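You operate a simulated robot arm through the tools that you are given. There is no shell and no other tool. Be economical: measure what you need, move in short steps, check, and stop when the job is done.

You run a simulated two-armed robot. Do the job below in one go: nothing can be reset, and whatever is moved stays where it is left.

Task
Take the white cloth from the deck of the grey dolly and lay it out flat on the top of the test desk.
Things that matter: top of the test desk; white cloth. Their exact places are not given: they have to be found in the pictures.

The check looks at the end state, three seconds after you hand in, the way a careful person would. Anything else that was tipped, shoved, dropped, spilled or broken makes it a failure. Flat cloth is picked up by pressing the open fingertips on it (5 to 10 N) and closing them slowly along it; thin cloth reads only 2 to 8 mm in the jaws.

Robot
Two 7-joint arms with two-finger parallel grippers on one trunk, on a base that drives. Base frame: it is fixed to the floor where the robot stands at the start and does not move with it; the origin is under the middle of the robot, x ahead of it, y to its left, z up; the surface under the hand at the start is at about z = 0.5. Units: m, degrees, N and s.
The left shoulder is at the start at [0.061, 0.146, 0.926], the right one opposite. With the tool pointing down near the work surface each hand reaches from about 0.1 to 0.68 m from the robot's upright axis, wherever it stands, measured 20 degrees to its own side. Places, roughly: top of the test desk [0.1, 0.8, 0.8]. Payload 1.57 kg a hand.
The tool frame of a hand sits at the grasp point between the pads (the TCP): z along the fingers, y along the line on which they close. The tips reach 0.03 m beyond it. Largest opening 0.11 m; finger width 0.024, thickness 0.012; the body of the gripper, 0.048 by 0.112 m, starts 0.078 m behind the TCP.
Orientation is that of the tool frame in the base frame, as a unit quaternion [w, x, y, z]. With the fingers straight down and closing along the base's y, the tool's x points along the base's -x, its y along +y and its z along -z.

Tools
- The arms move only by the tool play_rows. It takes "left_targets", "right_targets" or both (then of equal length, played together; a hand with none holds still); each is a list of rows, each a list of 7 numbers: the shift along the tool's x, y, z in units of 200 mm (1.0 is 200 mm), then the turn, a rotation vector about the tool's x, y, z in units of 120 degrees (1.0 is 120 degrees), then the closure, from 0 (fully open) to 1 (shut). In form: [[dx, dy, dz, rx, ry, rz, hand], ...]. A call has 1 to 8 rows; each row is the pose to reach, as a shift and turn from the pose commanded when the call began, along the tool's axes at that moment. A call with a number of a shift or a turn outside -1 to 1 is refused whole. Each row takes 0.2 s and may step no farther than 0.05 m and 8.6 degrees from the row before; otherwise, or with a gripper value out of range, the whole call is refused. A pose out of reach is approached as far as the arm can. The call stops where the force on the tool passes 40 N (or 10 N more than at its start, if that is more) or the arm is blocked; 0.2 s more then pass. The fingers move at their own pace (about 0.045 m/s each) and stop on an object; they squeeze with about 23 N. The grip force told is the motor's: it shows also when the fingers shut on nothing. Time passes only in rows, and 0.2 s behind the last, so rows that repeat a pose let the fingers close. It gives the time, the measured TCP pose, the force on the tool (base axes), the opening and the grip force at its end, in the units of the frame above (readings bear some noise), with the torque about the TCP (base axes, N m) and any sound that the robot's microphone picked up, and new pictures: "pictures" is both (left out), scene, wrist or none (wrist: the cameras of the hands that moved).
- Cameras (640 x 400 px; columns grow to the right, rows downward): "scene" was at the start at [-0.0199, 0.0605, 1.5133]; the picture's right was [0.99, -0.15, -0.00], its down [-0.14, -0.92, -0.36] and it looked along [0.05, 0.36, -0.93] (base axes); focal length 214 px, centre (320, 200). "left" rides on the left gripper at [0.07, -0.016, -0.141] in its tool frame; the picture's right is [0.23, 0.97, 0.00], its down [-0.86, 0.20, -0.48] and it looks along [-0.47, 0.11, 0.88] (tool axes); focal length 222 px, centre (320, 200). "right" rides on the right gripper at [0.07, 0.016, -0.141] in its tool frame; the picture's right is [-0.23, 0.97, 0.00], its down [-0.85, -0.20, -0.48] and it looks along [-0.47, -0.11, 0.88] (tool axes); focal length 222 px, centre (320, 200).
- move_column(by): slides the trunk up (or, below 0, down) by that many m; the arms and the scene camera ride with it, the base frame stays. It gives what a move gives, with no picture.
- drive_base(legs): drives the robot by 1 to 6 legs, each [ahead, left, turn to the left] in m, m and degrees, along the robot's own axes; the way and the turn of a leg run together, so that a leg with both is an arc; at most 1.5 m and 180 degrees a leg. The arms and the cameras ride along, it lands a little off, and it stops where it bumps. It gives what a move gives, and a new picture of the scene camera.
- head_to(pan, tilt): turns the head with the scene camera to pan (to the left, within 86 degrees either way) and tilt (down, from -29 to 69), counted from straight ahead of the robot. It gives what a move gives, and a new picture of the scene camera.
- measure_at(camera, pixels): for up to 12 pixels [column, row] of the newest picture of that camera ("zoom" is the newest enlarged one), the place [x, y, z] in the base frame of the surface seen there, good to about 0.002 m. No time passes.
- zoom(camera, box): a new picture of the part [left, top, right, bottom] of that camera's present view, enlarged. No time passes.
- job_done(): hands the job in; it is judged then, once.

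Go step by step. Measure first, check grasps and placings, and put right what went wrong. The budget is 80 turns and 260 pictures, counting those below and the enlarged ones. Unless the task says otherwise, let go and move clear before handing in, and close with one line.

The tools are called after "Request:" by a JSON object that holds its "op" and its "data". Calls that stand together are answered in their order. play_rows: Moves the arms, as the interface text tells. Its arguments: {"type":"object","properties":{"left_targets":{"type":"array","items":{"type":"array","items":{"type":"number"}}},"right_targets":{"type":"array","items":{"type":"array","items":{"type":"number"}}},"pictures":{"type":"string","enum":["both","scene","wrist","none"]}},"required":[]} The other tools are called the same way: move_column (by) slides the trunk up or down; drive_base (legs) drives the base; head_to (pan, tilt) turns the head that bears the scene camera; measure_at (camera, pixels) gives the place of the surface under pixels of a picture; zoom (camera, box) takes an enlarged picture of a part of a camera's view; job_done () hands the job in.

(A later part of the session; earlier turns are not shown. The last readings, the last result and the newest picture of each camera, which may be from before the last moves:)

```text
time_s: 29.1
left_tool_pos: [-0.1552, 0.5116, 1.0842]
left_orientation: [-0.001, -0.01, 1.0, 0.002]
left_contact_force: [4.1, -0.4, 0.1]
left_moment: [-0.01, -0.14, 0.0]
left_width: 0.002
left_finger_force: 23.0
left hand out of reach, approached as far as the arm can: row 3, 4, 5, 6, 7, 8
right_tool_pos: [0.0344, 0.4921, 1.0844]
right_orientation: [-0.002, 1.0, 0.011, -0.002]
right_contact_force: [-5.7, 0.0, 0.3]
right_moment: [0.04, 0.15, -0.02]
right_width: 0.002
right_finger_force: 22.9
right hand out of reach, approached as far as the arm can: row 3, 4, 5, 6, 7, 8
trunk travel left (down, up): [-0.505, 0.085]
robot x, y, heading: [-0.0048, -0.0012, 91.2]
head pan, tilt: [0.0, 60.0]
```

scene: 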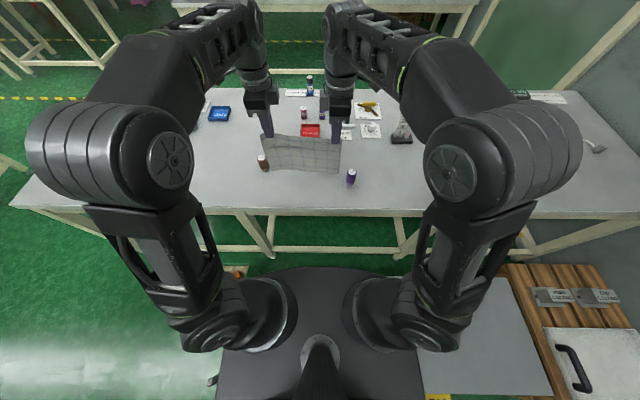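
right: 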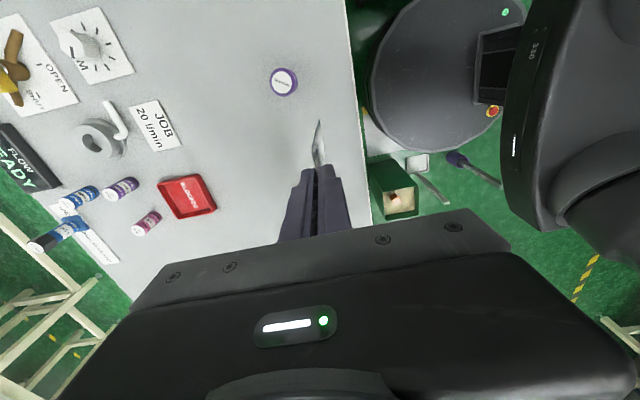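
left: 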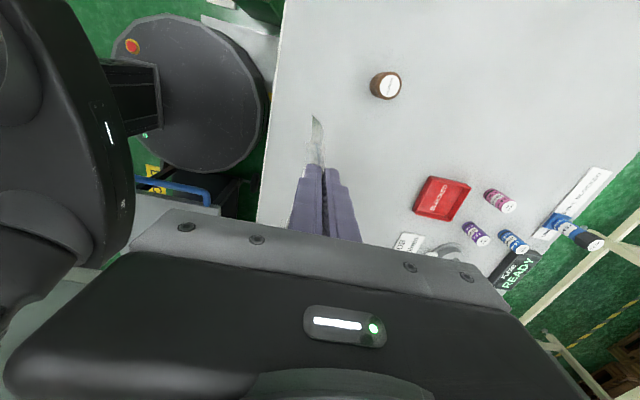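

At this height the arms are stretched, so I raise the trunk again and lower the hands relative to it, which gives reach.

Request:
{"op": "move_column", "data": {"by": 0.085}}

Request:
{"op": "play_rows", "data": {"left_targets": [[0, 0, 0.12, 0, 0, 0, 1], [0, 0, 0.24, 0, 0, 0, 1], [0, 0, 0.36, 0, 0, 0, 1], [0, 0, 0.48, 0, 0, 0, 1]], "right_targets": [[0, 0, 0.12, 0, 0, 0, 1], [0, 0, 0.24, 0, 0, 0, 1], [0, 0, 0.36, 0, 0, 0, 1], [0, 0, 0.48, 0, 0, 0, 1]], "pictures": "scene"}}

```text
time_s: 30.3
left_tool_pos: [-0.1548, 0.5112, 1.169]
left_orientation: [-0.001, -0.01, 1.0, 0.002]
left_contact_force: [5.0, -0.7, 0.2]
left_moment: [-0.04, -0.2, -0.04]
left_width: 0.002
left_finger_force: 23.2
right_tool_pos: [0.0348, 0.4929, 1.1682]
right_orientation: [-0.001, 1.0, 0.01, -0.002]
right_contact_force: [-5.6, 0.4, -0.4]
right_moment: [-0.03, 0.18, -0.03]
right_width: 0.0018
right_finger_force: 23.4
trunk travel left (down, up): [-0.59, 0.0]
robot x, y, heading: [-0.0006, 0.0007, 91.1]
head pan, tilt: [0.0, 60.0]
```

```text
time_s: 31.3
left_tool_pos: [-0.154, 0.5108, 1.0732]
left_orientation: [-0.001, -0.011, 1.0, 0.001]
left_contact_force: [4.9, -0.5, 0.0]
left_moment: [-0.06, -0.16, -0.06]
left_width: 0.0019
left_finger_force: 22.5
right_tool_pos: [0.0339, 0.493, 1.0723]
right_orientation: [-0.001, 1.0, 0.011, -0.002]
right_contact_force: [-4.6, 0.9, -0.6]
right_moment: [-0.02, 0.13, -0.01]
right_width: 0.0019
right_finger_force: 22.9
trunk travel left (down, up): [-0.59, 0.0]
robot x, y, heading: [-0.001, -0.0032, 91.3]
head pan, tilt: [0.0, 60.0]
```

scene: 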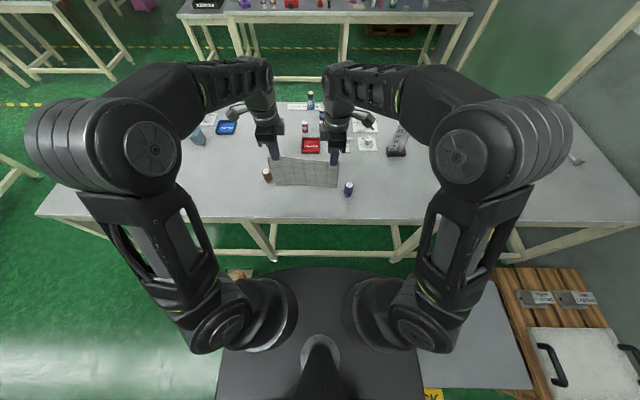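

Request:
{"op": "play_rows", "data": {"left_targets": [[-0.01, 0.08, 0.1, 0, 0, 0, 1], [-0.01, 0.16, 0.2, 0, 0, 0, 1], [-0.01, 0.24, 0.2, 0, 0, 0, 1], [-0.01, 0.33, 0.2, 0, 0, 0, 1], [-0.01, 0.42, 0.2, 0, 0, 0, 1], [-0.01, 0.51, 0.2, 0, 0, 0, 1], [-0.01, 0.6, 0.2, 0, 0, 0, 1]], "right_targets": [[-0.01, -0.1, 0.1, 0, 0, 0, 1], [-0.01, -0.2, 0.2, 0, 0, 0, 1], [-0.01, -0.3, 0.2, 0, 0, 0, 1], [-0.01, -0.4, 0.2, 0, 0, 0, 1], [-0.01, -0.5, 0.2, 0, 0, 0, 1], [-0.01, -0.6, 0.2, 0, 0, 0, 1], [-0.01, -0.685, 0.2, 0, 0, 0, 1]]}}

```text
time_s: 32.9
left_tool_pos: [-0.1559, 0.6343, 1.0337]
left_orientation: [0.0, -0.011, 1.0, 0.0]
left_contact_force: [0.0, 0.3, -0.2]
left_moment: [0.01, -0.01, -0.02]
left_width: 0.0022
left_finger_force: 23.2
right_tool_pos: [0.0278, 0.6304, 1.0321]
right_orientation: [-0.001, 1.0, 0.011, -0.002]
right_contact_force: [0.4, 0.0, 0.5]
right_moment: [-0.01, 0.02, -0.02]
right_width: 0.0021
right_finger_force: 22.5
trunk travel left (down, up): [-0.59, 0.0]
robot x, y, heading: [0.0022, 0.0001, 91.4]
head pan, tilt: [0.0, 60.0]
```

scene: 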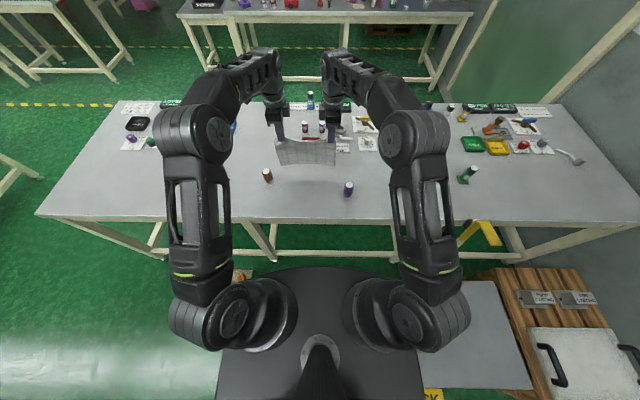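
right: 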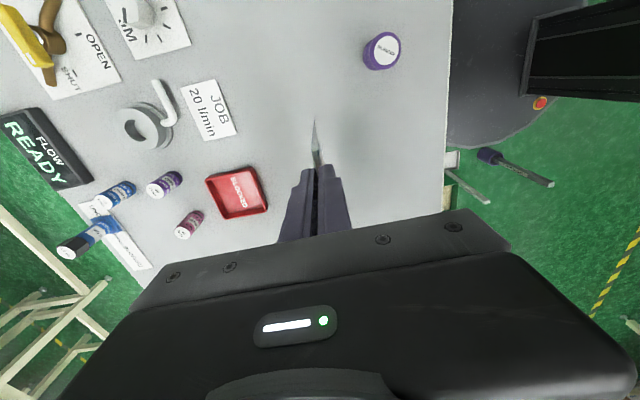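
left: 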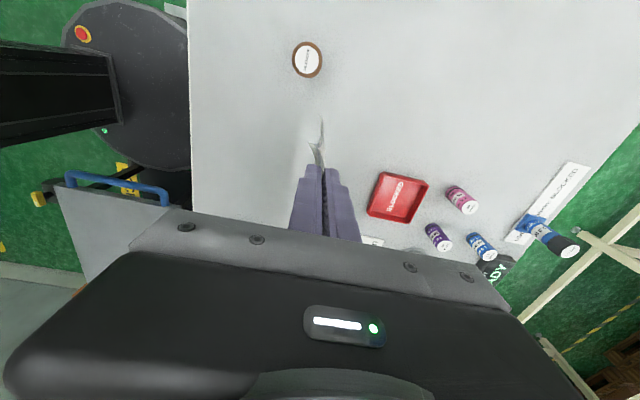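

The cloth hangs behind the two bottles, clear of the red tray. I measure its lower edge and the neighbours.

Request:
{"op": "zoom", "data": {"camera": "scene", "box": [220, 80, 420, 220]}}

Request:
{"op": "measure_at", "data": {"camera": "scene", "pixels": [[282, 165], [308, 164], [334, 165], [305, 150], [267, 170], [267, 180], [349, 183], [349, 194], [300, 200]]}}

Request:
{"op": "measure_at", "data": {"camera": "right", "pixels": [[268, 206], [207, 182], [215, 138], [258, 172], [365, 60], [370, 100], [440, 60]]}}

Request:
{"op": "measure_at", "data": {"camera": "left", "pixels": [[367, 212], [384, 173], [308, 60], [192, 100], [320, 45]]}}

```text
2.86 times, centred on (320, 150) of scene
```

zoom: 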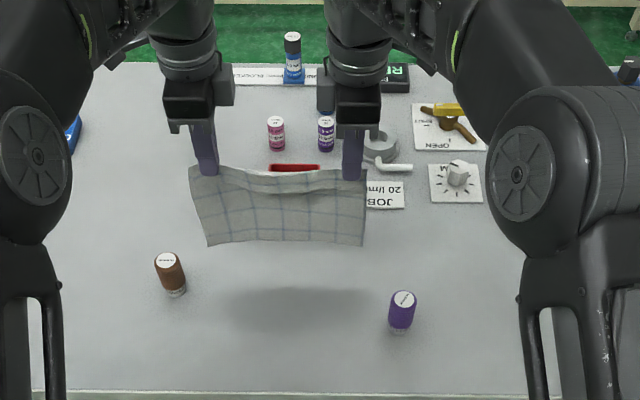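

```text
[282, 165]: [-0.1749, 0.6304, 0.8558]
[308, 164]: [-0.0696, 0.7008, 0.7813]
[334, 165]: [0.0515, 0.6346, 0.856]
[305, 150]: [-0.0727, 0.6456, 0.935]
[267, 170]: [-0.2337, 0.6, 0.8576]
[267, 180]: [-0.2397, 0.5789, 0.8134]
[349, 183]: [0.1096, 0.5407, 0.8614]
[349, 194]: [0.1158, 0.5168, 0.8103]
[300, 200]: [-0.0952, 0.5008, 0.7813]
```

```text
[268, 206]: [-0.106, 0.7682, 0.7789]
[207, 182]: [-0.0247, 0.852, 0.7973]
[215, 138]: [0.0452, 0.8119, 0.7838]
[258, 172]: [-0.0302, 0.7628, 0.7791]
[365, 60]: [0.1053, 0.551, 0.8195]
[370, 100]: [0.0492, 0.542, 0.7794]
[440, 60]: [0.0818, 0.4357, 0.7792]
```

```text
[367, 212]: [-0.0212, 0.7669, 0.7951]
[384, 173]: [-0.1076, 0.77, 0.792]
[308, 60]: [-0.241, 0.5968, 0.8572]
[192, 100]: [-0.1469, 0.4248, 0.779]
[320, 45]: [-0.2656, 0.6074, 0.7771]
```

Lower edge is ~0.18 below the TCPs at y≈0.632; red tray starts at y≈0.76, so there's room. I touch the lower edge down at y≈0.645 and begin an arc backwards toward the robot.

Request:
{"op": "play_rows", "data": {"left_targets": [[0, 0.075, 0.14, 0, 0, 0, 1], [0, 0.075, 0.29, 0, 0, 0, 1], [0, 0.05, 0.355, 0, 0, 0, 1], [0, -0.033, 0.355, 0, 0, 0, 1], [0, -0.125, 0.37, 0, 0, 0, 1], [0, -0.19, 0.387, 0, 0, 0, 1], [0, -0.2525, 0.4125, 0, 0, 0, 1], [0, -0.3125, 0.444, 0, 0, 0, 1]], "right_targets": [[0, -0.085, 0.14, 0, 0, 0, 1], [0, -0.085, 0.29, 0, 0, 0, 1], [0, -0.06, 0.355, 0, 0, 0, 1], [0, 0.023, 0.355, 0, 0, 0, 1], [0, 0.115, 0.37, 0, 0, 0, 1], [0, 0.18, 0.387, 0, 0, 0, 1], [0, 0.2425, 0.4125, 0, 0, 0, 1], [0, 0.3025, 0.444, 0, 0, 0, 1]]}}

Request:
{"op": "zoom", "data": {"camera": "scene", "box": [220, 80, 420, 220]}}

```text
time_s: 34.7
left_tool_pos: [-0.1542, 0.5683, 0.9439]
left_orientation: [-0.001, -0.01, 1.0, 0.002]
left_contact_force: [0.1, -0.9, -0.8]
left_moment: [0.03, -0.01, -0.05]
left_width: 0.002
left_finger_force: 22.7
right_tool_pos: [0.0289, 0.5702, 0.9433]
right_orientation: [-0.001, 1.0, 0.011, -0.002]
right_contact_force: [0.4, -0.7, -0.3]
right_moment: [-0.01, 0.04, -0.04]
right_width: 0.002
right_finger_force: 22.9
trunk travel left (down, up): [-0.59, 0.0]
robot x, y, heading: [0.0039, 0.001, 91.3]
head pan, tilt: [0.0, 60.0]
```

scene: 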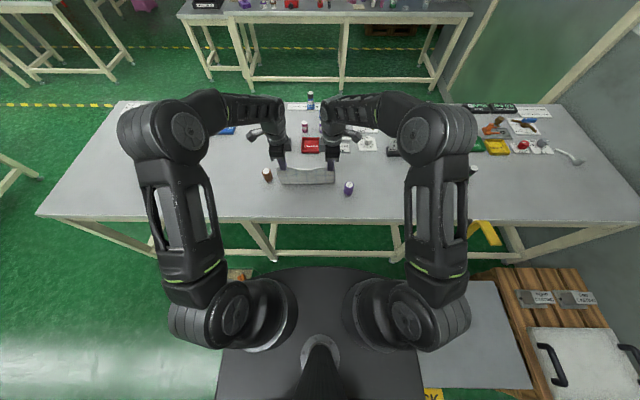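
right: 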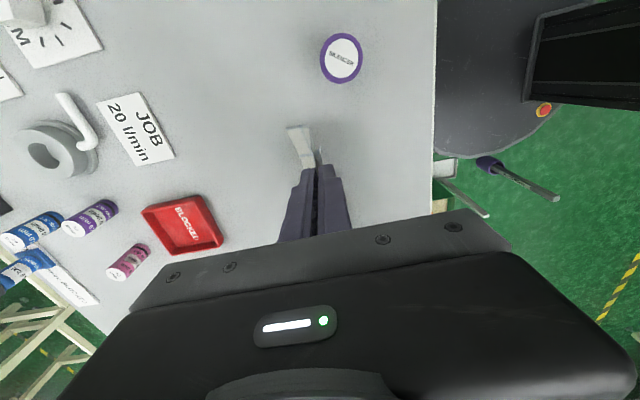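
left: 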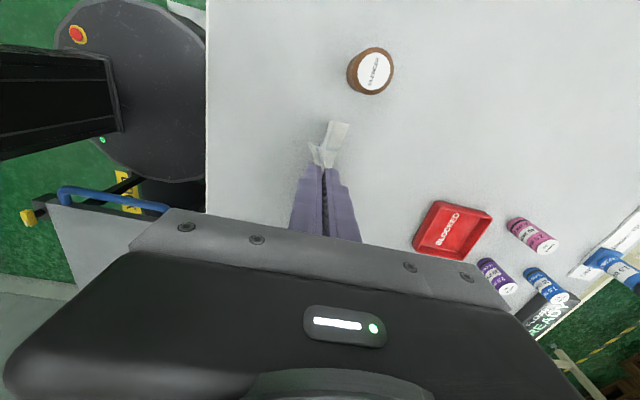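

```text
2.86 times, centred on (320, 150) of scene
```

zoom: 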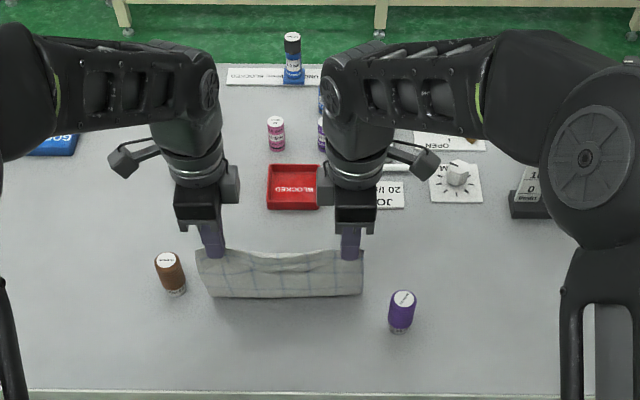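

Request:
{"op": "measure_at", "data": {"camera": "zoom", "pixels": [[216, 292], [285, 292], [358, 290], [285, 275], [240, 262], [220, 300]]}}

Request:
{"op": "measure_at", "data": {"camera": "right", "pixels": [[294, 130], [305, 145], [310, 160]]}}

Request:
{"op": "measure_at", "data": {"camera": "left", "pixels": [[340, 126], [333, 145]]}}

```text
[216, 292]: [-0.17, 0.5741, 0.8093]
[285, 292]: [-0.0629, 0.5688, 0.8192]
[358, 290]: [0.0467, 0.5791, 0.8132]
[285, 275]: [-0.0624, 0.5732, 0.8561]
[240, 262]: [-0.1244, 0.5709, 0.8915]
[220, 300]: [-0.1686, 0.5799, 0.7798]
```

```text
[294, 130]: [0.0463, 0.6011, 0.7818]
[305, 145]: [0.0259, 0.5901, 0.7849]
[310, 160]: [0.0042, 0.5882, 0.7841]
```

```text
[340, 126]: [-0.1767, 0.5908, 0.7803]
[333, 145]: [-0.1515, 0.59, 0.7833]
```

Only ~2 cm of the hem trails on the desk and it slid back with the hands (now y≈0.60), which would put the near edge too close to the desk's rim. I lift, go forward again, let it settle, then lay at a 45° slope.

Request:
{"op": "play_rows", "data": {"left_targets": [[0, 0, -0.2, 0, 0, 0, 1], [0, 0.1, -0.22, 0, 0, 0, 1], [0, 0.2, -0.22, 0, 0, 0, 1], [0, 0.3, -0.22, 0, 0, 0, 1], [0, 0.38, -0.22, 0, 0, 0, 1], [0, 0.45, -0.22, 0, 0, 0, 1], [0, 0.45, -0.22, 0, 0, 0, 1], [0, 0.45, -0.22, 0, 0, 0, 1]], "right_targets": [[0, 0, -0.2, 0, 0, 0, 1], [0, -0.1, -0.22, 0, 0, 0, 1], [0, -0.2, -0.22, 0, 0, 0, 1], [0, -0.3, -0.22, 0, 0, 0, 1], [0, -0.38, -0.22, 0, 0, 0, 1], [0, -0.45, -0.22, 0, 0, 0, 1], [0, -0.45, -0.22, 0, 0, 0, 1], [0, -0.45, -0.22, 0, 0, 0, 1]], "pictures": "scene"}}

```text
time_s: 36.5
left_tool_pos: [-0.1564, 0.66, 0.9876]
left_orientation: [-0.001, -0.01, 1.0, 0.002]
left_contact_force: [-0.7, 0.5, 0.0]
left_moment: [0.01, 0.02, -0.04]
left_width: 0.0019
left_finger_force: 23.3
right_tool_pos: [0.0299, 0.6607, 0.9873]
right_orientation: [-0.001, 1.0, 0.011, -0.003]
right_contact_force: [-0.4, 0.4, -0.9]
right_moment: [-0.02, -0.02, -0.03]
right_width: 0.002
right_finger_force: 23.1
trunk travel left (down, up): [-0.59, 0.0]
robot x, y, heading: [-0.0024, -0.0011, 91.2]
head pan, tilt: [0.0, 60.0]
```

scene: 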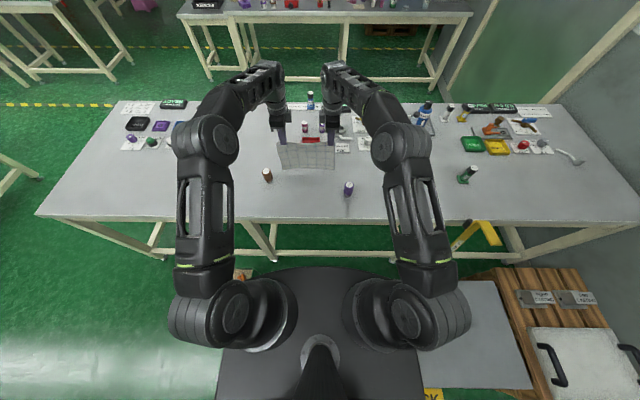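

Now lowering along a slope toward the robot.

Request:
{"op": "play_rows", "data": {"left_targets": [[0, 0, 0.0875, 0, 0, 0, 1], [0, -0.04, 0.1375, 0, 0, 0, 1], [0, -0.09, 0.1875, 0, 0, 0, 1], [0, -0.15, 0.2375, 0, 0, 0, 1], [0, -0.21, 0.2875, 0, 0, 0, 1], [0, -0.27, 0.3375, 0, 0, 0, 1], [0, -0.33, 0.3875, 0, 0, 0, 1], [0, -0.39, 0.4375, 0, 0, 0, 1]], "right_targets": [[0, 0, 0.0875, 0, 0, 0, 1], [0, 0.04, 0.1375, 0, 0, 0, 1], [0, 0.09, 0.1875, 0, 0, 0, 1], [0, 0.15, 0.2375, 0, 0, 0, 1], [0, 0.21, 0.2875, 0, 0, 0, 1], [0, 0.27, 0.3375, 0, 0, 0, 1], [0, 0.33, 0.3875, 0, 0, 0, 1], [0, 0.39, 0.4375, 0, 0, 0, 1]]}}

Request:
{"op": "zoom", "data": {"camera": "scene", "box": [220, 80, 420, 220]}}

```text
time_s: 38.3
left_tool_pos: [-0.1547, 0.5822, 0.9006]
left_orientation: [-0.002, -0.01, 1.0, 0.002]
left_contact_force: [0.5, 0.0, -0.3]
left_moment: [0.0, 0.0, -0.01]
left_width: 0.0019
left_finger_force: 23.1
right_tool_pos: [0.028, 0.5819, 0.9003]
right_orientation: [-0.001, 1.0, 0.01, -0.002]
right_contact_force: [-0.3, -0.2, -0.5]
right_moment: [0.01, -0.02, -0.05]
right_width: 0.0017
right_finger_force: 23.1
trunk travel left (down, up): [-0.59, 0.0]
robot x, y, heading: [0.0003, -0.0025, 90.8]
head pan, tilt: [0.0, 60.0]
```

scene: 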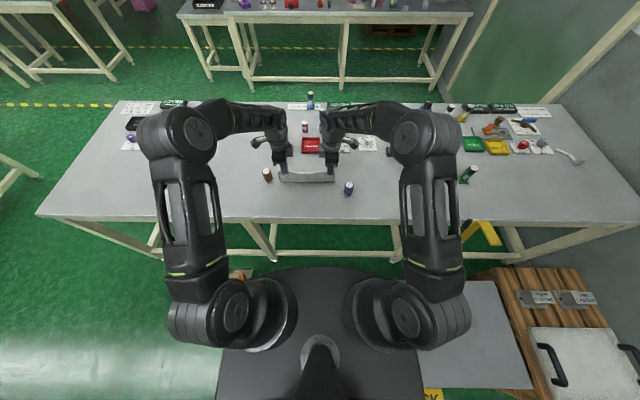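
right: 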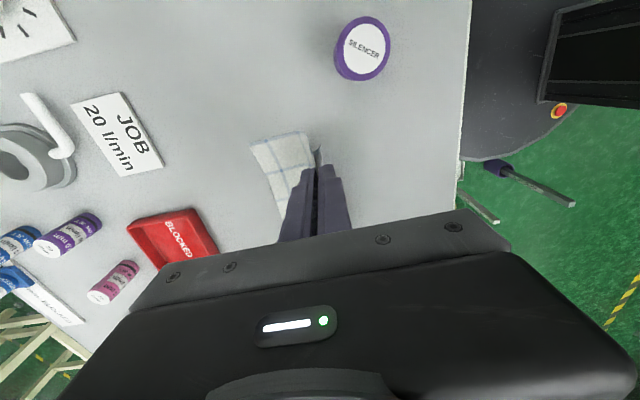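
left: 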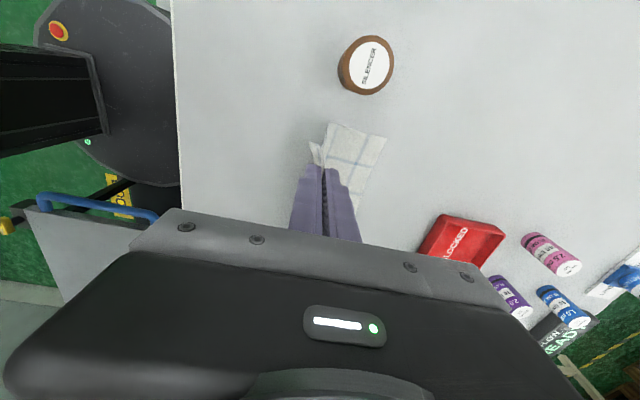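

```text
2.86 times, centred on (320, 150) of scene
```

zoom: 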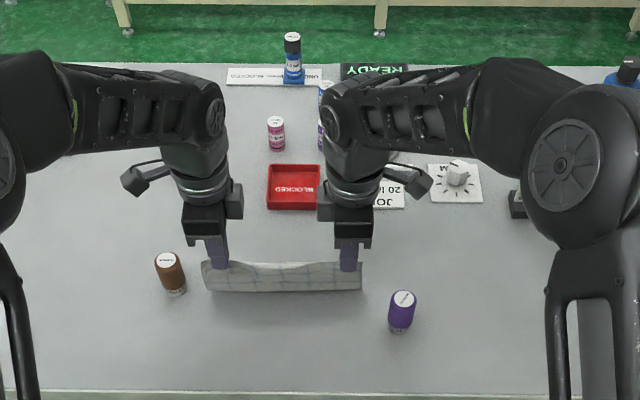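

The far part is lying forward nicely; I continue the slope down to just above the desk.

Request:
{"op": "play_rows", "data": {"left_targets": [[0, -0.06, 0.06, 0, 0, 0, 1], [0, -0.12, 0.12, 0, 0, 0, 1], [0, -0.18, 0.18, 0, 0, 0, 1], [0, -0.24, 0.24, 0, 0, 0, 1], [0, -0.31, 0.3, 0, 0, 0, 1], [0, -0.37, 0.35, 0, 0, 0, 1], [0, -0.43, 0.4, 0, 0, 0, 1], [0, -0.48, 0.435, 0, 0, 0, 1]], "right_targets": [[0, 0.06, 0.06, 0, 0, 0, 1], [0, 0.12, 0.12, 0, 0, 0, 1], [0, 0.18, 0.18, 0, 0, 0, 1], [0, 0.24, 0.24, 0, 0, 0, 1], [0, 0.31, 0.3, 0, 0, 0, 1], [0, 0.37, 0.35, 0, 0, 0, 1], [0, 0.43, 0.4, 0, 0, 0, 1], [0, 0.48, 0.435, 0, 0, 0, 1]]}}

Request:
{"op": "zoom", "data": {"camera": "scene", "box": [220, 80, 420, 220]}}

```text
time_s: 40.1
left_tool_pos: [-0.1533, 0.4858, 0.8145]
left_orientation: [-0.001, -0.009, 1.0, 0.002]
left_contact_force: [1.3, 0.5, 0.6]
left_moment: [0.03, -0.05, -0.02]
left_width: 0.0017
left_finger_force: 22.7
right_tool_pos: [0.0302, 0.4857, 0.8119]
right_orientation: [-0.002, 1.0, 0.01, -0.002]
right_contact_force: [-1.2, 0.7, 0.4]
right_moment: [0.01, 0.03, -0.02]
right_width: 0.0021
right_finger_force: 23.2
trunk travel left (down, up): [-0.59, 0.0]
robot x, y, heading: [-0.0014, 0.0011, 91.2]
head pan, tilt: [0.0, 60.0]
```

scene: 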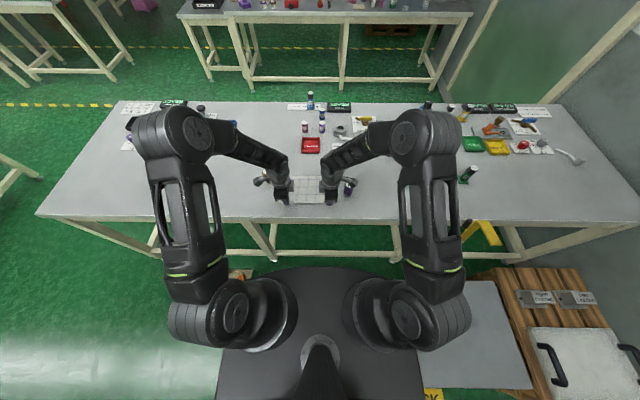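
right: 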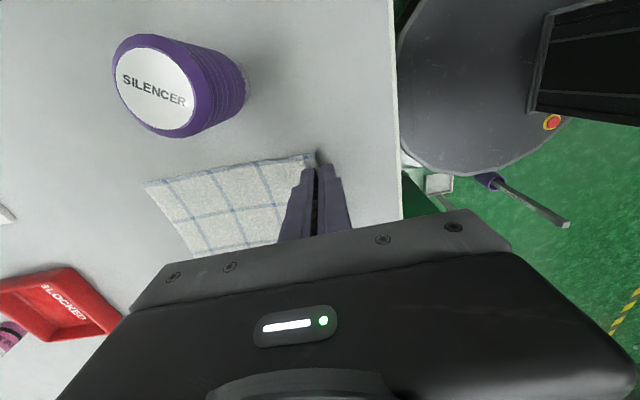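
left: 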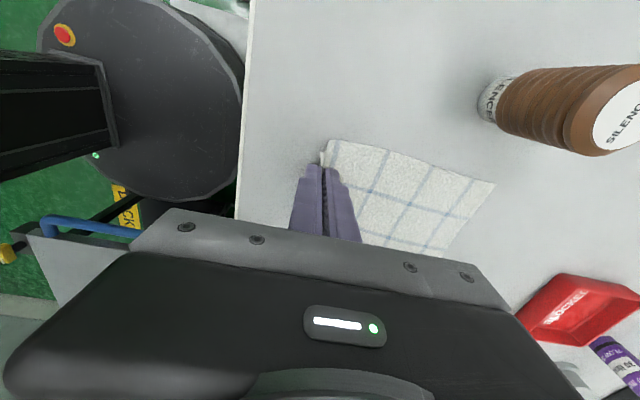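

```text
2.86 times, centred on (320, 150) of scene
```

zoom: 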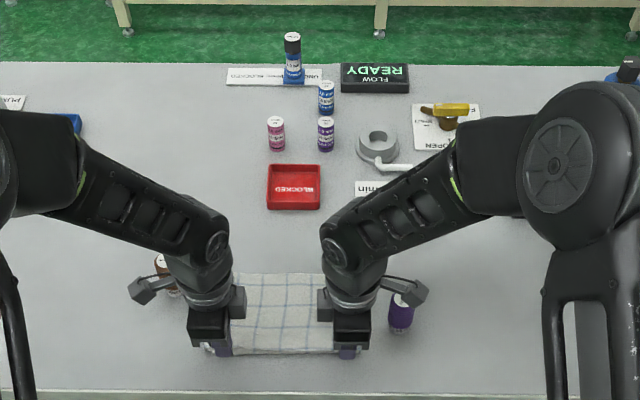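

The cloth is laid out; I open the fingers gently (partly), then check before lifting.

Request:
{"op": "play_rows", "data": {"left_targets": [[0, 0, 0, 0, 0, 0, 0.96], [0, 0, 0, 0, 0, 0, 0.92], [0, 0, 0, 0, 0, 0, 0.88], [0, 0, -0.01, 0, 0, 0, 0.84], [0, 0, -0.05, 0, 0, 0, 0.8], [0, 0, -0.12, 0, 0, 0, 0.75], [0, 0, -0.22, 0, 0, 0, 0.75], [0, 0, -0.35, 0, 0, 0, 0.75]], "right_targets": [[0, 0, 0, 0, 0, 0, 0.96], [0, 0, 0, 0, 0, 0, 0.92], [0, 0, 0, 0, 0, 0, 0.88], [0, 0, -0.01, 0, 0, 0, 0.84], [0, 0, -0.05, 0, 0, 0, 0.8], [0, 0, -0.12, 0, 0, 0, 0.75], [0, 0, -0.22, 0, 0, 0, 0.75], [0, 0, -0.35, 0, 0, 0, 0.75]]}}

Request:
{"op": "zoom", "data": {"camera": "scene", "box": [240, 140, 380, 230]}}

```text
time_s: 41.9
left_tool_pos: [-0.1508, 0.4853, 0.8848]
left_orientation: [0.0, -0.01, 1.0, 0.002]
left_contact_force: [-0.1, 0.2, -0.7]
left_moment: [0.0, -0.05, -0.02]
left_width: 0.0273
left_finger_force: 0.2
right_tool_pos: [0.0302, 0.4844, 0.8842]
right_orientation: [-0.002, 1.0, 0.011, -0.002]
right_contact_force: [0.0, -1.5, -0.6]
right_moment: [0.01, -0.01, 0.0]
right_width: 0.0274
right_finger_force: 0.2
trunk travel left (down, up): [-0.59, 0.0]
robot x, y, heading: [-0.0002, -0.0021, 91.5]
head pan, tilt: [0.0, 60.0]
```

scene: 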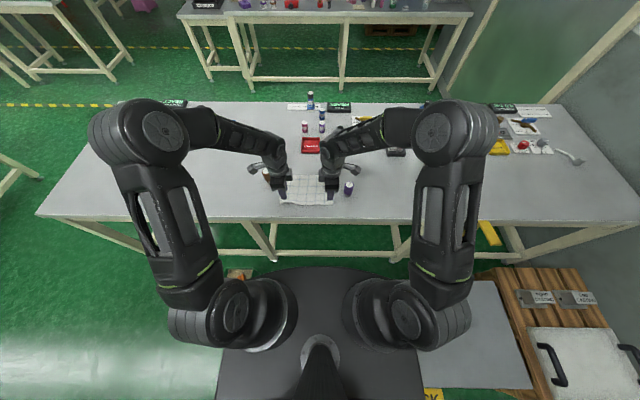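
right: 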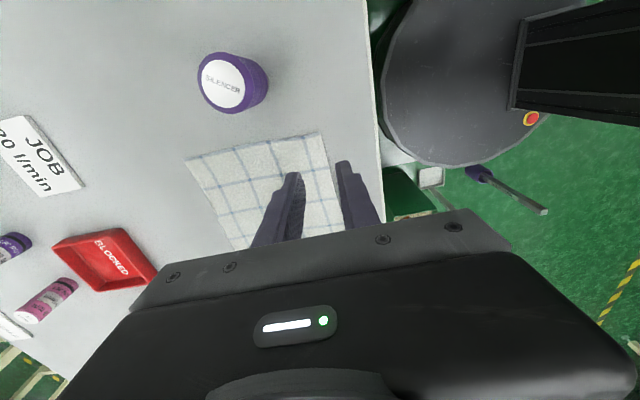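
left: 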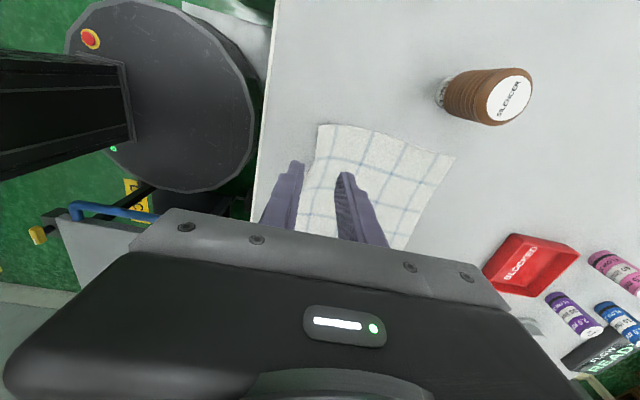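

```text
4.44 times, centred on (310, 185) of scene
```

zoom: 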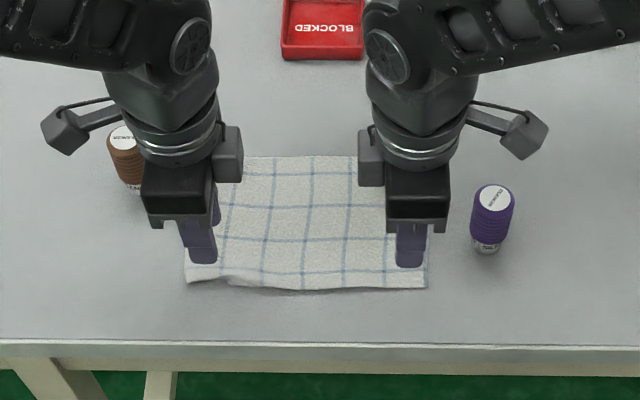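

Released and nearly perfectly flat, with a slight ripple near the front-left. I raise both hands clear to inspect.

Request:
{"op": "play_rows", "data": {"left_targets": [[0, 0, -0.15, 0, 0, 0, 0.75], [0, 0, -0.3, 0, 0, 0, 0.75], [0, 0, -0.45, 0, 0, 0, 0.75], [0, 0, -0.6, 0, 0, 0, 0.75], [0, -0.2, -0.7, 0, 0, 0, 0.75], [0, -0.4, -0.8, 0, 0, 0, 0.75], [0, -0.6, -0.8, 0, 0, 0, 0.75]], "right_targets": [[0, 0, -0.15, 0, 0, 0, 0.75], [0, 0, -0.3, 0, 0, 0, 0.75], [0, 0, -0.45, 0, 0, 0, 0.75], [0, 0, -0.6, 0, 0, 0, 0.75], [0, 0.2, -0.7, 0, 0, 0, 0.75], [0, 0.4, -0.8, 0, 0, 0, 0.75], [0, 0.6, -0.8, 0, 0, 0, 0.75]], "pictures": "scene"}}

Request:
{"op": "zoom", "data": {"camera": "scene", "box": [240, 140, 380, 230]}}

Request:
{"op": "zoom", "data": {"camera": "left", "box": [220, 0, 540, 220]}}

```text
time_s: 43.5
left_tool_pos: [-0.1502, 0.362, 1.0438]
left_orientation: [-0.001, -0.009, 1.0, 0.004]
left_contact_force: [0.1, 0.1, -0.5]
left_moment: [0.02, 0.0, 0.01]
left_width: 0.0276
left_finger_force: 0.0
right_tool_pos: [0.0337, 0.3621, 1.0435]
right_orientation: [-0.003, 1.0, 0.01, -0.003]
right_contact_force: [0.1, -0.7, 0.5]
right_moment: [0.0, 0.02, -0.02]
right_width: 0.0274
right_finger_force: 0.0
trunk travel left (down, up): [-0.59, 0.0]
robot x, y, heading: [-0.0014, 0.0001, 91.5]
head pan, tilt: [0.0, 60.0]
```

scene: 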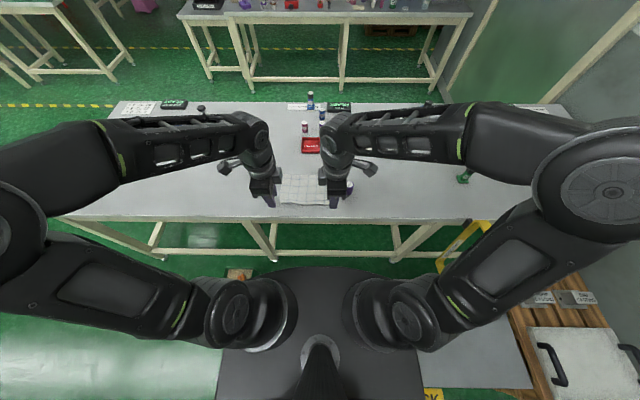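

```text
4.44 times, centred on (310, 185) of scene
```

zoom: 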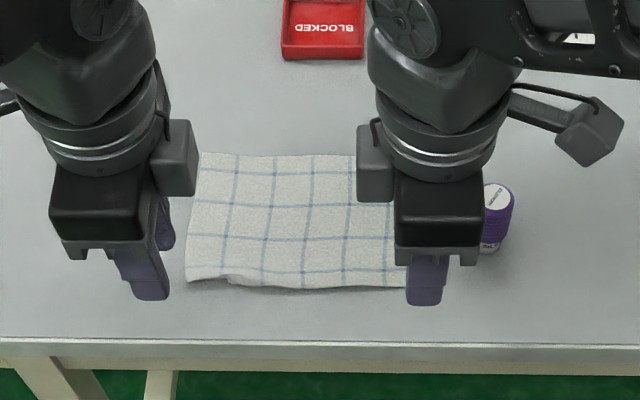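

```text
1.82 times, centred on (380, 110) of left
```

zoom: 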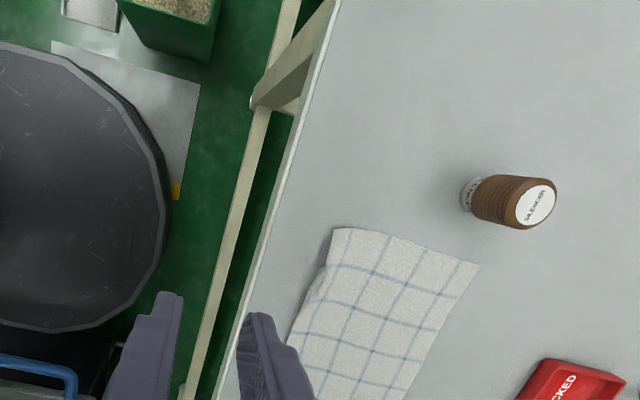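

The near edge at zoom (250–300, 285) casts a little shadow; I measure heights along it.

Request:
{"op": "zoom", "data": {"camera": "scene", "box": [270, 165, 350, 215]}}

Request:
{"op": "measure_at", "data": {"camera": "scene", "pixels": [[282, 200], [287, 200], [292, 201], [298, 202], [304, 202], [310, 202], [318, 201], [326, 201], [300, 198], [310, 190], [290, 185], [300, 176]]}}

```text
8.00 times, centred on (310, 190) of scene
```

zoom: 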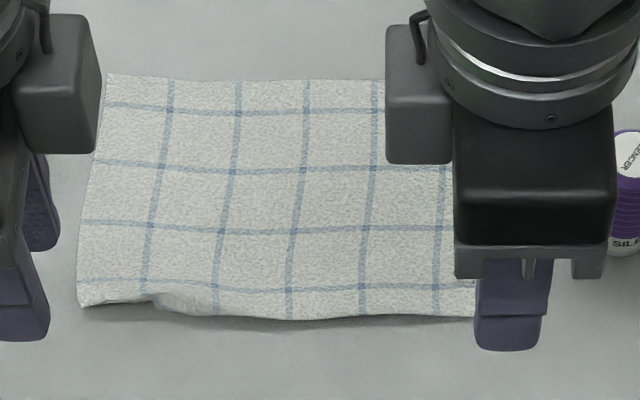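

```text
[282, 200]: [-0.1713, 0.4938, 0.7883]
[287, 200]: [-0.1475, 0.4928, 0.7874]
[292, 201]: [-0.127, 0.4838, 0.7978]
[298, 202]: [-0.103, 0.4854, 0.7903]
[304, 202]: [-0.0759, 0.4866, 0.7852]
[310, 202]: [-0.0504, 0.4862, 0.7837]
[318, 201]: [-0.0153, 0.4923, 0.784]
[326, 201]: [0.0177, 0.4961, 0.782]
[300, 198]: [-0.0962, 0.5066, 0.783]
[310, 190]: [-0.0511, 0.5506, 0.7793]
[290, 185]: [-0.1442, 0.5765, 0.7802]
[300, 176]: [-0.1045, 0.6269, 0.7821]
```

There's a small ripple (~1 cm high) at x≈−0.13 on the near edge; the rest lies at desk height. I bring the closed left fingertips over the near-left corner to press and tug it out a few millimetres.

Request:
{"op": "play_rows", "data": {"left_targets": [[0.05, 0.2, 0, 0, 0, 0, 1], [0.05, 0.4, 0.1, 0, 0, 0, 1], [0.05, 0.58, 0.2, 0, 0, 0, 1], [0.05, 0.715, 0.35, 0, 0, 0, 1], [0.05, 0.715, 0.55, 0, 0, 0, 1], [0.05, 0.715, 0.75, 0, 0, 0, 1], [0.05, 0.715, 0.9, 0, 0, 0, 1], [0.05, 0.715, 1.0, 0, 0, 0, 1]], "pictures": "wrist"}}

Request:
{"op": "zoom", "data": {"camera": "scene", "box": [260, 160, 360, 220]}}

```text
time_s: 45.3
left_tool_pos: [-0.1633, 0.5102, 0.843]
left_orientation: [-0.001, -0.011, 1.0, 0.001]
left_contact_force: [0.2, 0.1, -1.1]
left_moment: [0.0, 0.02, -0.01]
left_width: 0.0
left_finger_force: 21.5
right_tool_pos: [0.0325, 0.3661, 1.0423]
right_orientation: [-0.002, 1.0, 0.011, -0.002]
right_contact_force: [-0.2, -0.8, -0.2]
right_moment: [-0.02, -0.01, 0.04]
right_width: 0.0275
right_finger_force: 0.0
trunk travel left (down, up): [-0.59, 0.0]
robot x, y, heading: [-0.0024, -0.0031, 91.0]
head pan, tilt: [0.0, 60.0]
```

left: 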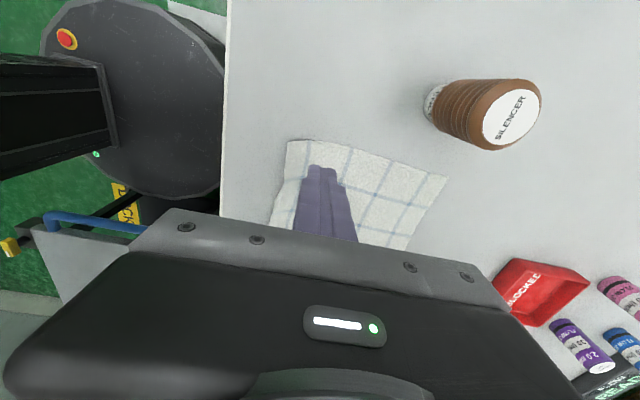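

```text
6.40 times, centred on (310, 190) of scene
```

zoom: 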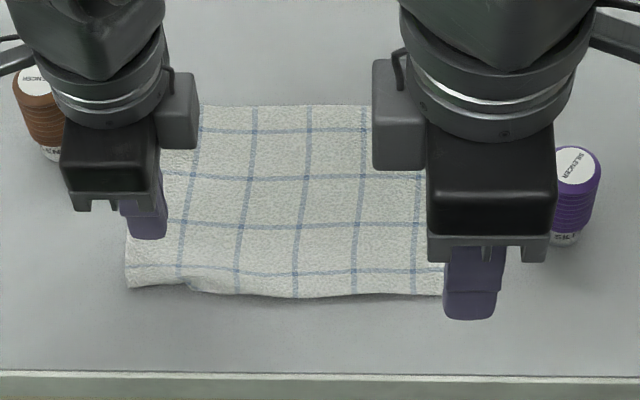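

Request:
{"op": "play_rows", "data": {"left_targets": [[0, 0, 0.08, 0, 0, 0, 1], [0, 0, 0.14, 0, 0, 0, 1], [0, 0, 0.16, 0, 0, 0, 1]], "pictures": "none"}}

Request:
{"op": "measure_at", "data": {"camera": "left", "pixels": [[289, 142], [283, 165], [277, 190], [272, 215], [446, 177], [440, 190]]}}

```text
time_s: 46.1
left_tool_pos: [-0.1629, 0.5093, 0.8111]
left_orientation: [-0.002, -0.01, 1.0, 0.001]
left_contact_force: [0.2, 0.0, -0.1]
left_moment: [0.0, -0.01, -0.03]
left_width: 0.0
left_finger_force: 21.5
right_tool_pos: [0.0335, 0.3661, 1.0424]
right_orientation: [-0.002, 1.0, 0.011, -0.001]
right_contact_force: [-0.6, -0.3, 0.1]
right_moment: [0.01, -0.01, 0.03]
right_width: 0.0274
right_finger_force: 0.0
trunk travel left (down, up): [-0.59, 0.0]
robot x, y, heading: [-0.001, -0.0014, 91.2]
head pan, tilt: [0.0, 60.0]
```

```text
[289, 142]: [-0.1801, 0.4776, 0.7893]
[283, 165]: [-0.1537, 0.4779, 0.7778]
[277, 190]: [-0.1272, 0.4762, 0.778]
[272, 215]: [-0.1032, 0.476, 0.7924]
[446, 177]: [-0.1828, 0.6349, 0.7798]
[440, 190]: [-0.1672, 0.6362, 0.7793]
```

The depth now reads only y 0.477–0.635 (0.16 m, originally 0.19), so about 3 cm of the near edge is tucked under. I'll press both closed fingertips near the far edge and drag the cloth forward, so that the tucked strip unrolls; first I position the hands.

Request:
{"op": "play_rows", "data": {"left_targets": [[0, 0, -0.2, 0, 0, 0, 1], [-0.03, 0.05, -0.3, 0, 0, 0, 1], [-0.06, 0.15, -0.3, 0, 0, 0, 1], [-0.1, 0.25, -0.3, 0, 0, 0, 1], [-0.14, 0.35, -0.3, 0, 0, 0, 1], [-0.14, 0.45, -0.3, 0, 0, 0, 1], [-0.14, 0.475, -0.25, 0, 0, 0, 1], [-0.14, 0.475, -0.15, 0, 0, 0, 1]], "right_targets": [[-0.03, -0.1, 0, 0, 0, 0, 1], [-0.06, -0.22, 0.1, 0, 0, 0, 1], [-0.1, -0.35, 0.2, 0, 0, 0, 1], [-0.14, -0.48, 0.3, 0, 0, 0, 1], [-0.14, -0.62, 0.42, 0, 0, 0, 1], [-0.14, -0.76, 0.55, 0, 0, 0, 1], [-0.14, -0.9, 0.7, 0, 0, 0, 1], [-0.14, -1.0, 0.82, 0, 0, 0, 1]]}}

Request:
{"op": "zoom", "data": {"camera": "scene", "box": [260, 150, 360, 220]}}

```text
time_s: 47.9
left_tool_pos: [-0.1376, 0.6043, 0.8411]
left_orientation: [-0.002, -0.01, 1.0, 0.002]
left_contact_force: [-0.2, -0.6, 0.4]
left_moment: [0.01, -0.02, 0.03]
left_width: 0.0
left_finger_force: 21.4
right_tool_pos: [0.0, 0.5661, 0.8785]
right_orientation: [-0.002, 1.0, 0.01, -0.002]
right_contact_force: [-0.2, -0.2, -0.1]
right_moment: [0.01, 0.01, 0.0]
right_width: 0.0002
right_finger_force: 21.1
trunk travel left (down, up): [-0.59, 0.0]
robot x, y, heading: [-0.0052, -0.0032, 91.3]
head pan, tilt: [0.0, 60.0]
```

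scene: 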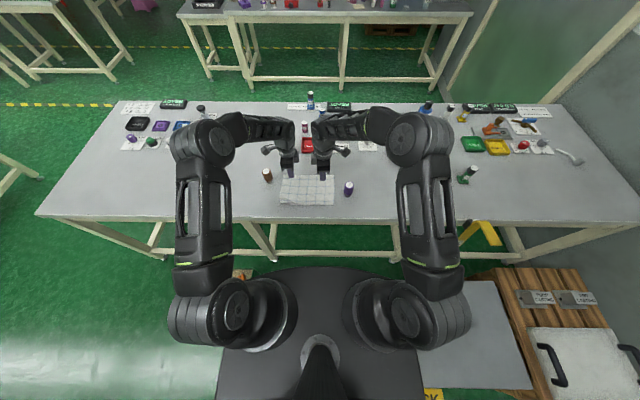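
right: 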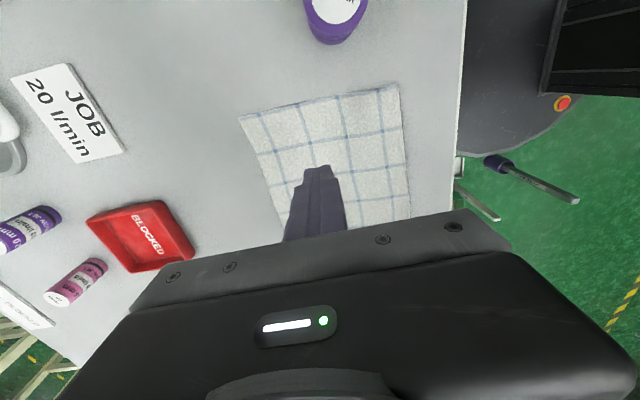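
left: 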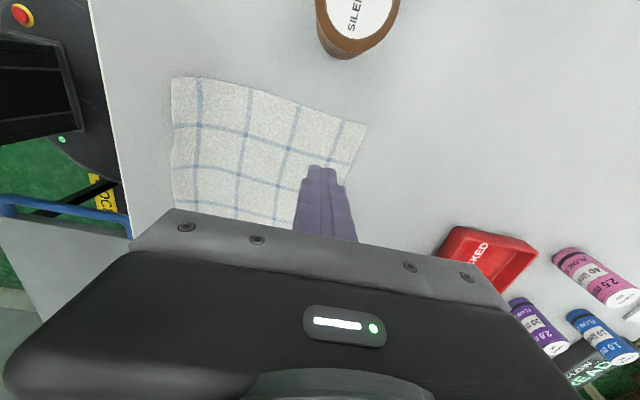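

```text
5.71 times, centred on (310, 185) of scene
```

zoom: 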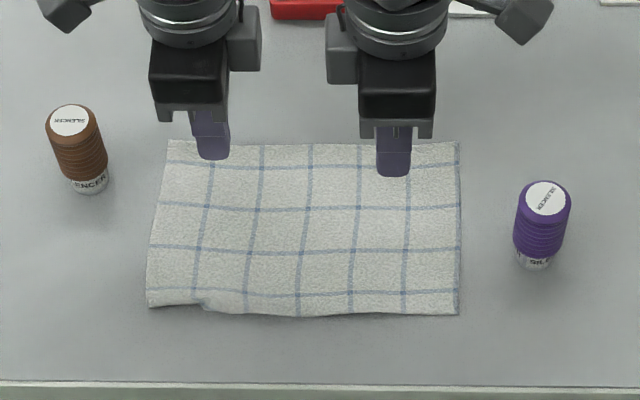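

The lines show one grid row is missing at the near side, confirming the tuck. I bring both tips down to the cloth.

Request:
{"op": "play_rows", "data": {"left_targets": [[0, 0, 0, 0, 0, 0, 1], [0, 0, 0.05, 0, 0, 0, 1], [0, 0, 0.1, 0, 0, 0, 1], [0, 0, 0.14, 0, 0, 0, 1], [0, 0, 0.15, 0, 0, 0, 1]], "right_targets": [[0, -0.1, 0.05, 0, 0, 0, 1], [0, -0.195, 0.15, 0, 0, 0, 1], [0, -0.195, 0.25, 0, 0, 0, 1], [0, -0.195, 0.325, 0, 0, 0, 1], [0, -0.195, 0.335, 0, 0, 0, 1]], "pictures": "none"}}

```text
time_s: 49.1
left_tool_pos: [-0.1371, 0.6044, 0.8118]
left_orientation: [-0.001, -0.01, 1.0, 0.002]
left_contact_force: [0.0, -0.5, 0.4]
left_moment: [0.0, 0.01, 0.01]
left_width: 0.0
left_finger_force: 21.5
right_tool_pos: [0.0007, 0.6033, 0.813]
right_orientation: [-0.002, 1.0, 0.011, -0.001]
right_contact_force: [0.0, 0.4, 0.0]
right_moment: [0.01, -0.01, 0.02]
right_width: 0.0001
right_finger_force: 21.6
trunk travel left (down, up): [-0.59, 0.0]
robot x, y, heading: [-0.0012, -0.0049, 91.0]
head pan, tilt: [0.0, 60.0]
```

Request:
{"op": "play_rows", "data": {"left_targets": [[0, 0, 0.004, 0, 0, 0, 1], [0, 0, 0.007, 0, 0, 0, 1]], "right_targets": [[0, 0, 0.007, 0, 0, 0, 1], [0, 0, 0.012, 0, 0, 0, 1]], "pictures": "none"}}

```text
time_s: 49.7
left_tool_pos: [-0.138, 0.6035, 0.8116]
left_orientation: [-0.001, -0.011, 1.0, 0.002]
left_contact_force: [-1.0, 0.3, 0.5]
left_moment: [-0.01, 0.03, 0.03]
left_width: 0.0
left_finger_force: 21.0
right_tool_pos: [-0.0, 0.6037, 0.8116]
right_orientation: [-0.002, 1.0, 0.011, -0.002]
right_contact_force: [0.7, -0.3, 4.2]
right_moment: [-0.03, -0.01, 0.03]
right_width: 0.0003
right_finger_force: 21.6
trunk travel left (down, up): [-0.59, 0.0]
robot x, y, heading: [0.0023, -0.001, 91.1]
head pan, tilt: [0.0, 60.0]
```

Right touches at 4 N; I press the left 1 mm more and the right slightly.

Request:
{"op": "play_rows", "data": {"left_targets": [[0, 0, 0.004, 0, 0, 0, 1], [0, 0, 0.006, 0, 0, 0, 1]], "right_targets": [[0, 0, 0.001, 0, 0, 0, 1], [0, 0, 0.001, 0, 0, 0, 1]], "pictures": "none"}}

```text
time_s: 50.3
left_tool_pos: [-0.1384, 0.6054, 0.8114]
left_orientation: [-0.001, -0.01, 1.0, 0.002]
left_contact_force: [0.3, -1.1, 8.0]
left_moment: [-0.01, -0.02, 0.01]
left_width: 0.0
left_finger_force: 21.3
right_tool_pos: [0.0006, 0.6037, 0.811]
right_orientation: [-0.001, 1.0, 0.01, -0.002]
right_contact_force: [-0.1, -0.1, 3.7]
right_moment: [0.0, 0.01, 0.01]
right_width: 0.0
right_finger_force: 21.3
trunk travel left (down, up): [-0.59, 0.0]
robot x, y, heading: [0.0004, 0.0004, 90.9]
head pan, tilt: [0.0, 60.0]
```

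Now drag forward slowly by 6 cm.

Request:
{"op": "play_rows", "data": {"left_targets": [[0, 0.03, 0, 0, 0, 0, 1], [0, 0.07, 0, 0, 0, 0, 1], [0, 0.11, 0, 0, 0, 0, 1], [0, 0.15, 0, 0, 0, 0, 1], [0, 0.19, 0, 0, 0, 0, 1], [0, 0.23, 0, 0, 0, 0, 1], [0, 0.27, 0, 0, 0, 0, 1], [0, 0.3, 0, 0, 0, 0, 1]], "right_targets": [[0, -0.03, 0.002, 0, 0, 0, 1], [0, -0.07, 0.002, 0, 0, 0, 1], [0, -0.11, 0.002, 0, 0, 0, 1], [0, -0.15, 0.002, 0, 0, 0, 1], [0, -0.19, 0.002, 0, 0, 0, 1], [0, -0.23, 0.002, 0, 0, 0, 1], [0, -0.27, 0.002, 0, 0, 0, 1], [0, -0.3, 0.002, 0, 0, 0, 1]]}}

Request:
{"op": "zoom", "data": {"camera": "scene", "box": [260, 150, 360, 220]}}

```text
time_s: 52.1
left_tool_pos: [-0.1374, 0.663, 0.8113]
left_orientation: [-0.001, -0.01, 1.0, 0.003]
left_contact_force: [-1.2, -6.7, 28.1]
left_moment: [-0.27, -0.09, -0.03]
left_width: 0.0
left_finger_force: 21.5
right_tool_pos: [-0.0009, 0.6637, 0.8125]
right_orientation: [-0.002, 1.0, 0.01, -0.002]
right_contact_force: [-0.2, 0.7, 0.1]
right_moment: [0.03, 0.0, -0.02]
right_width: 0.0
right_finger_force: 21.1
trunk travel left (down, up): [-0.59, 0.0]
robot x, y, heading: [0.002, 0.0032, 91.0]
head pan, tilt: [0.0, 60.0]
```

scene: 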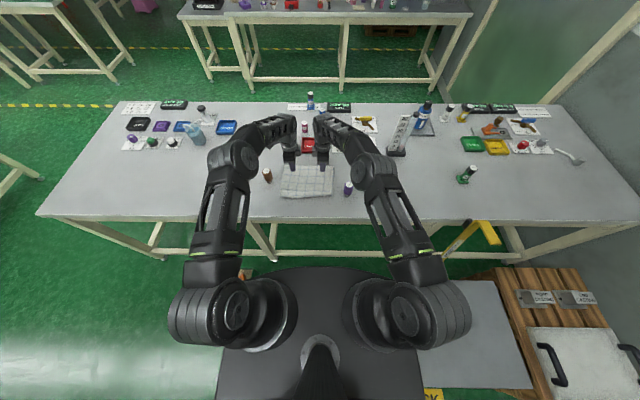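
right: 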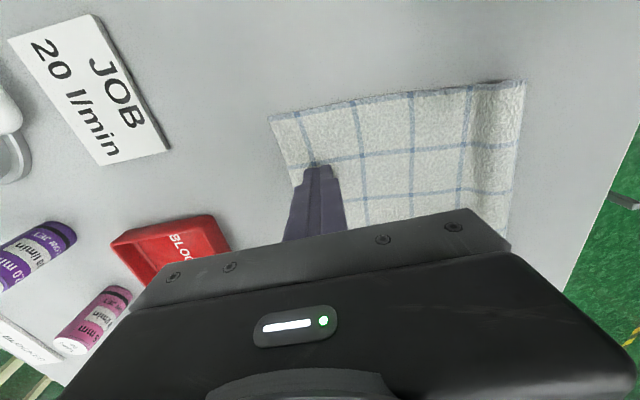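
left: 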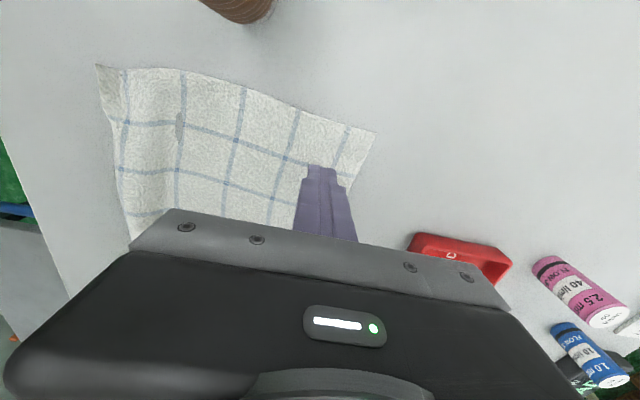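

```text
5.71 times, centred on (310, 185) of scene
```

zoom: 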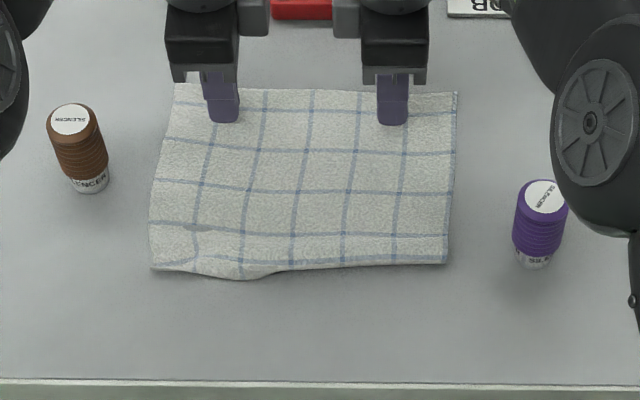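

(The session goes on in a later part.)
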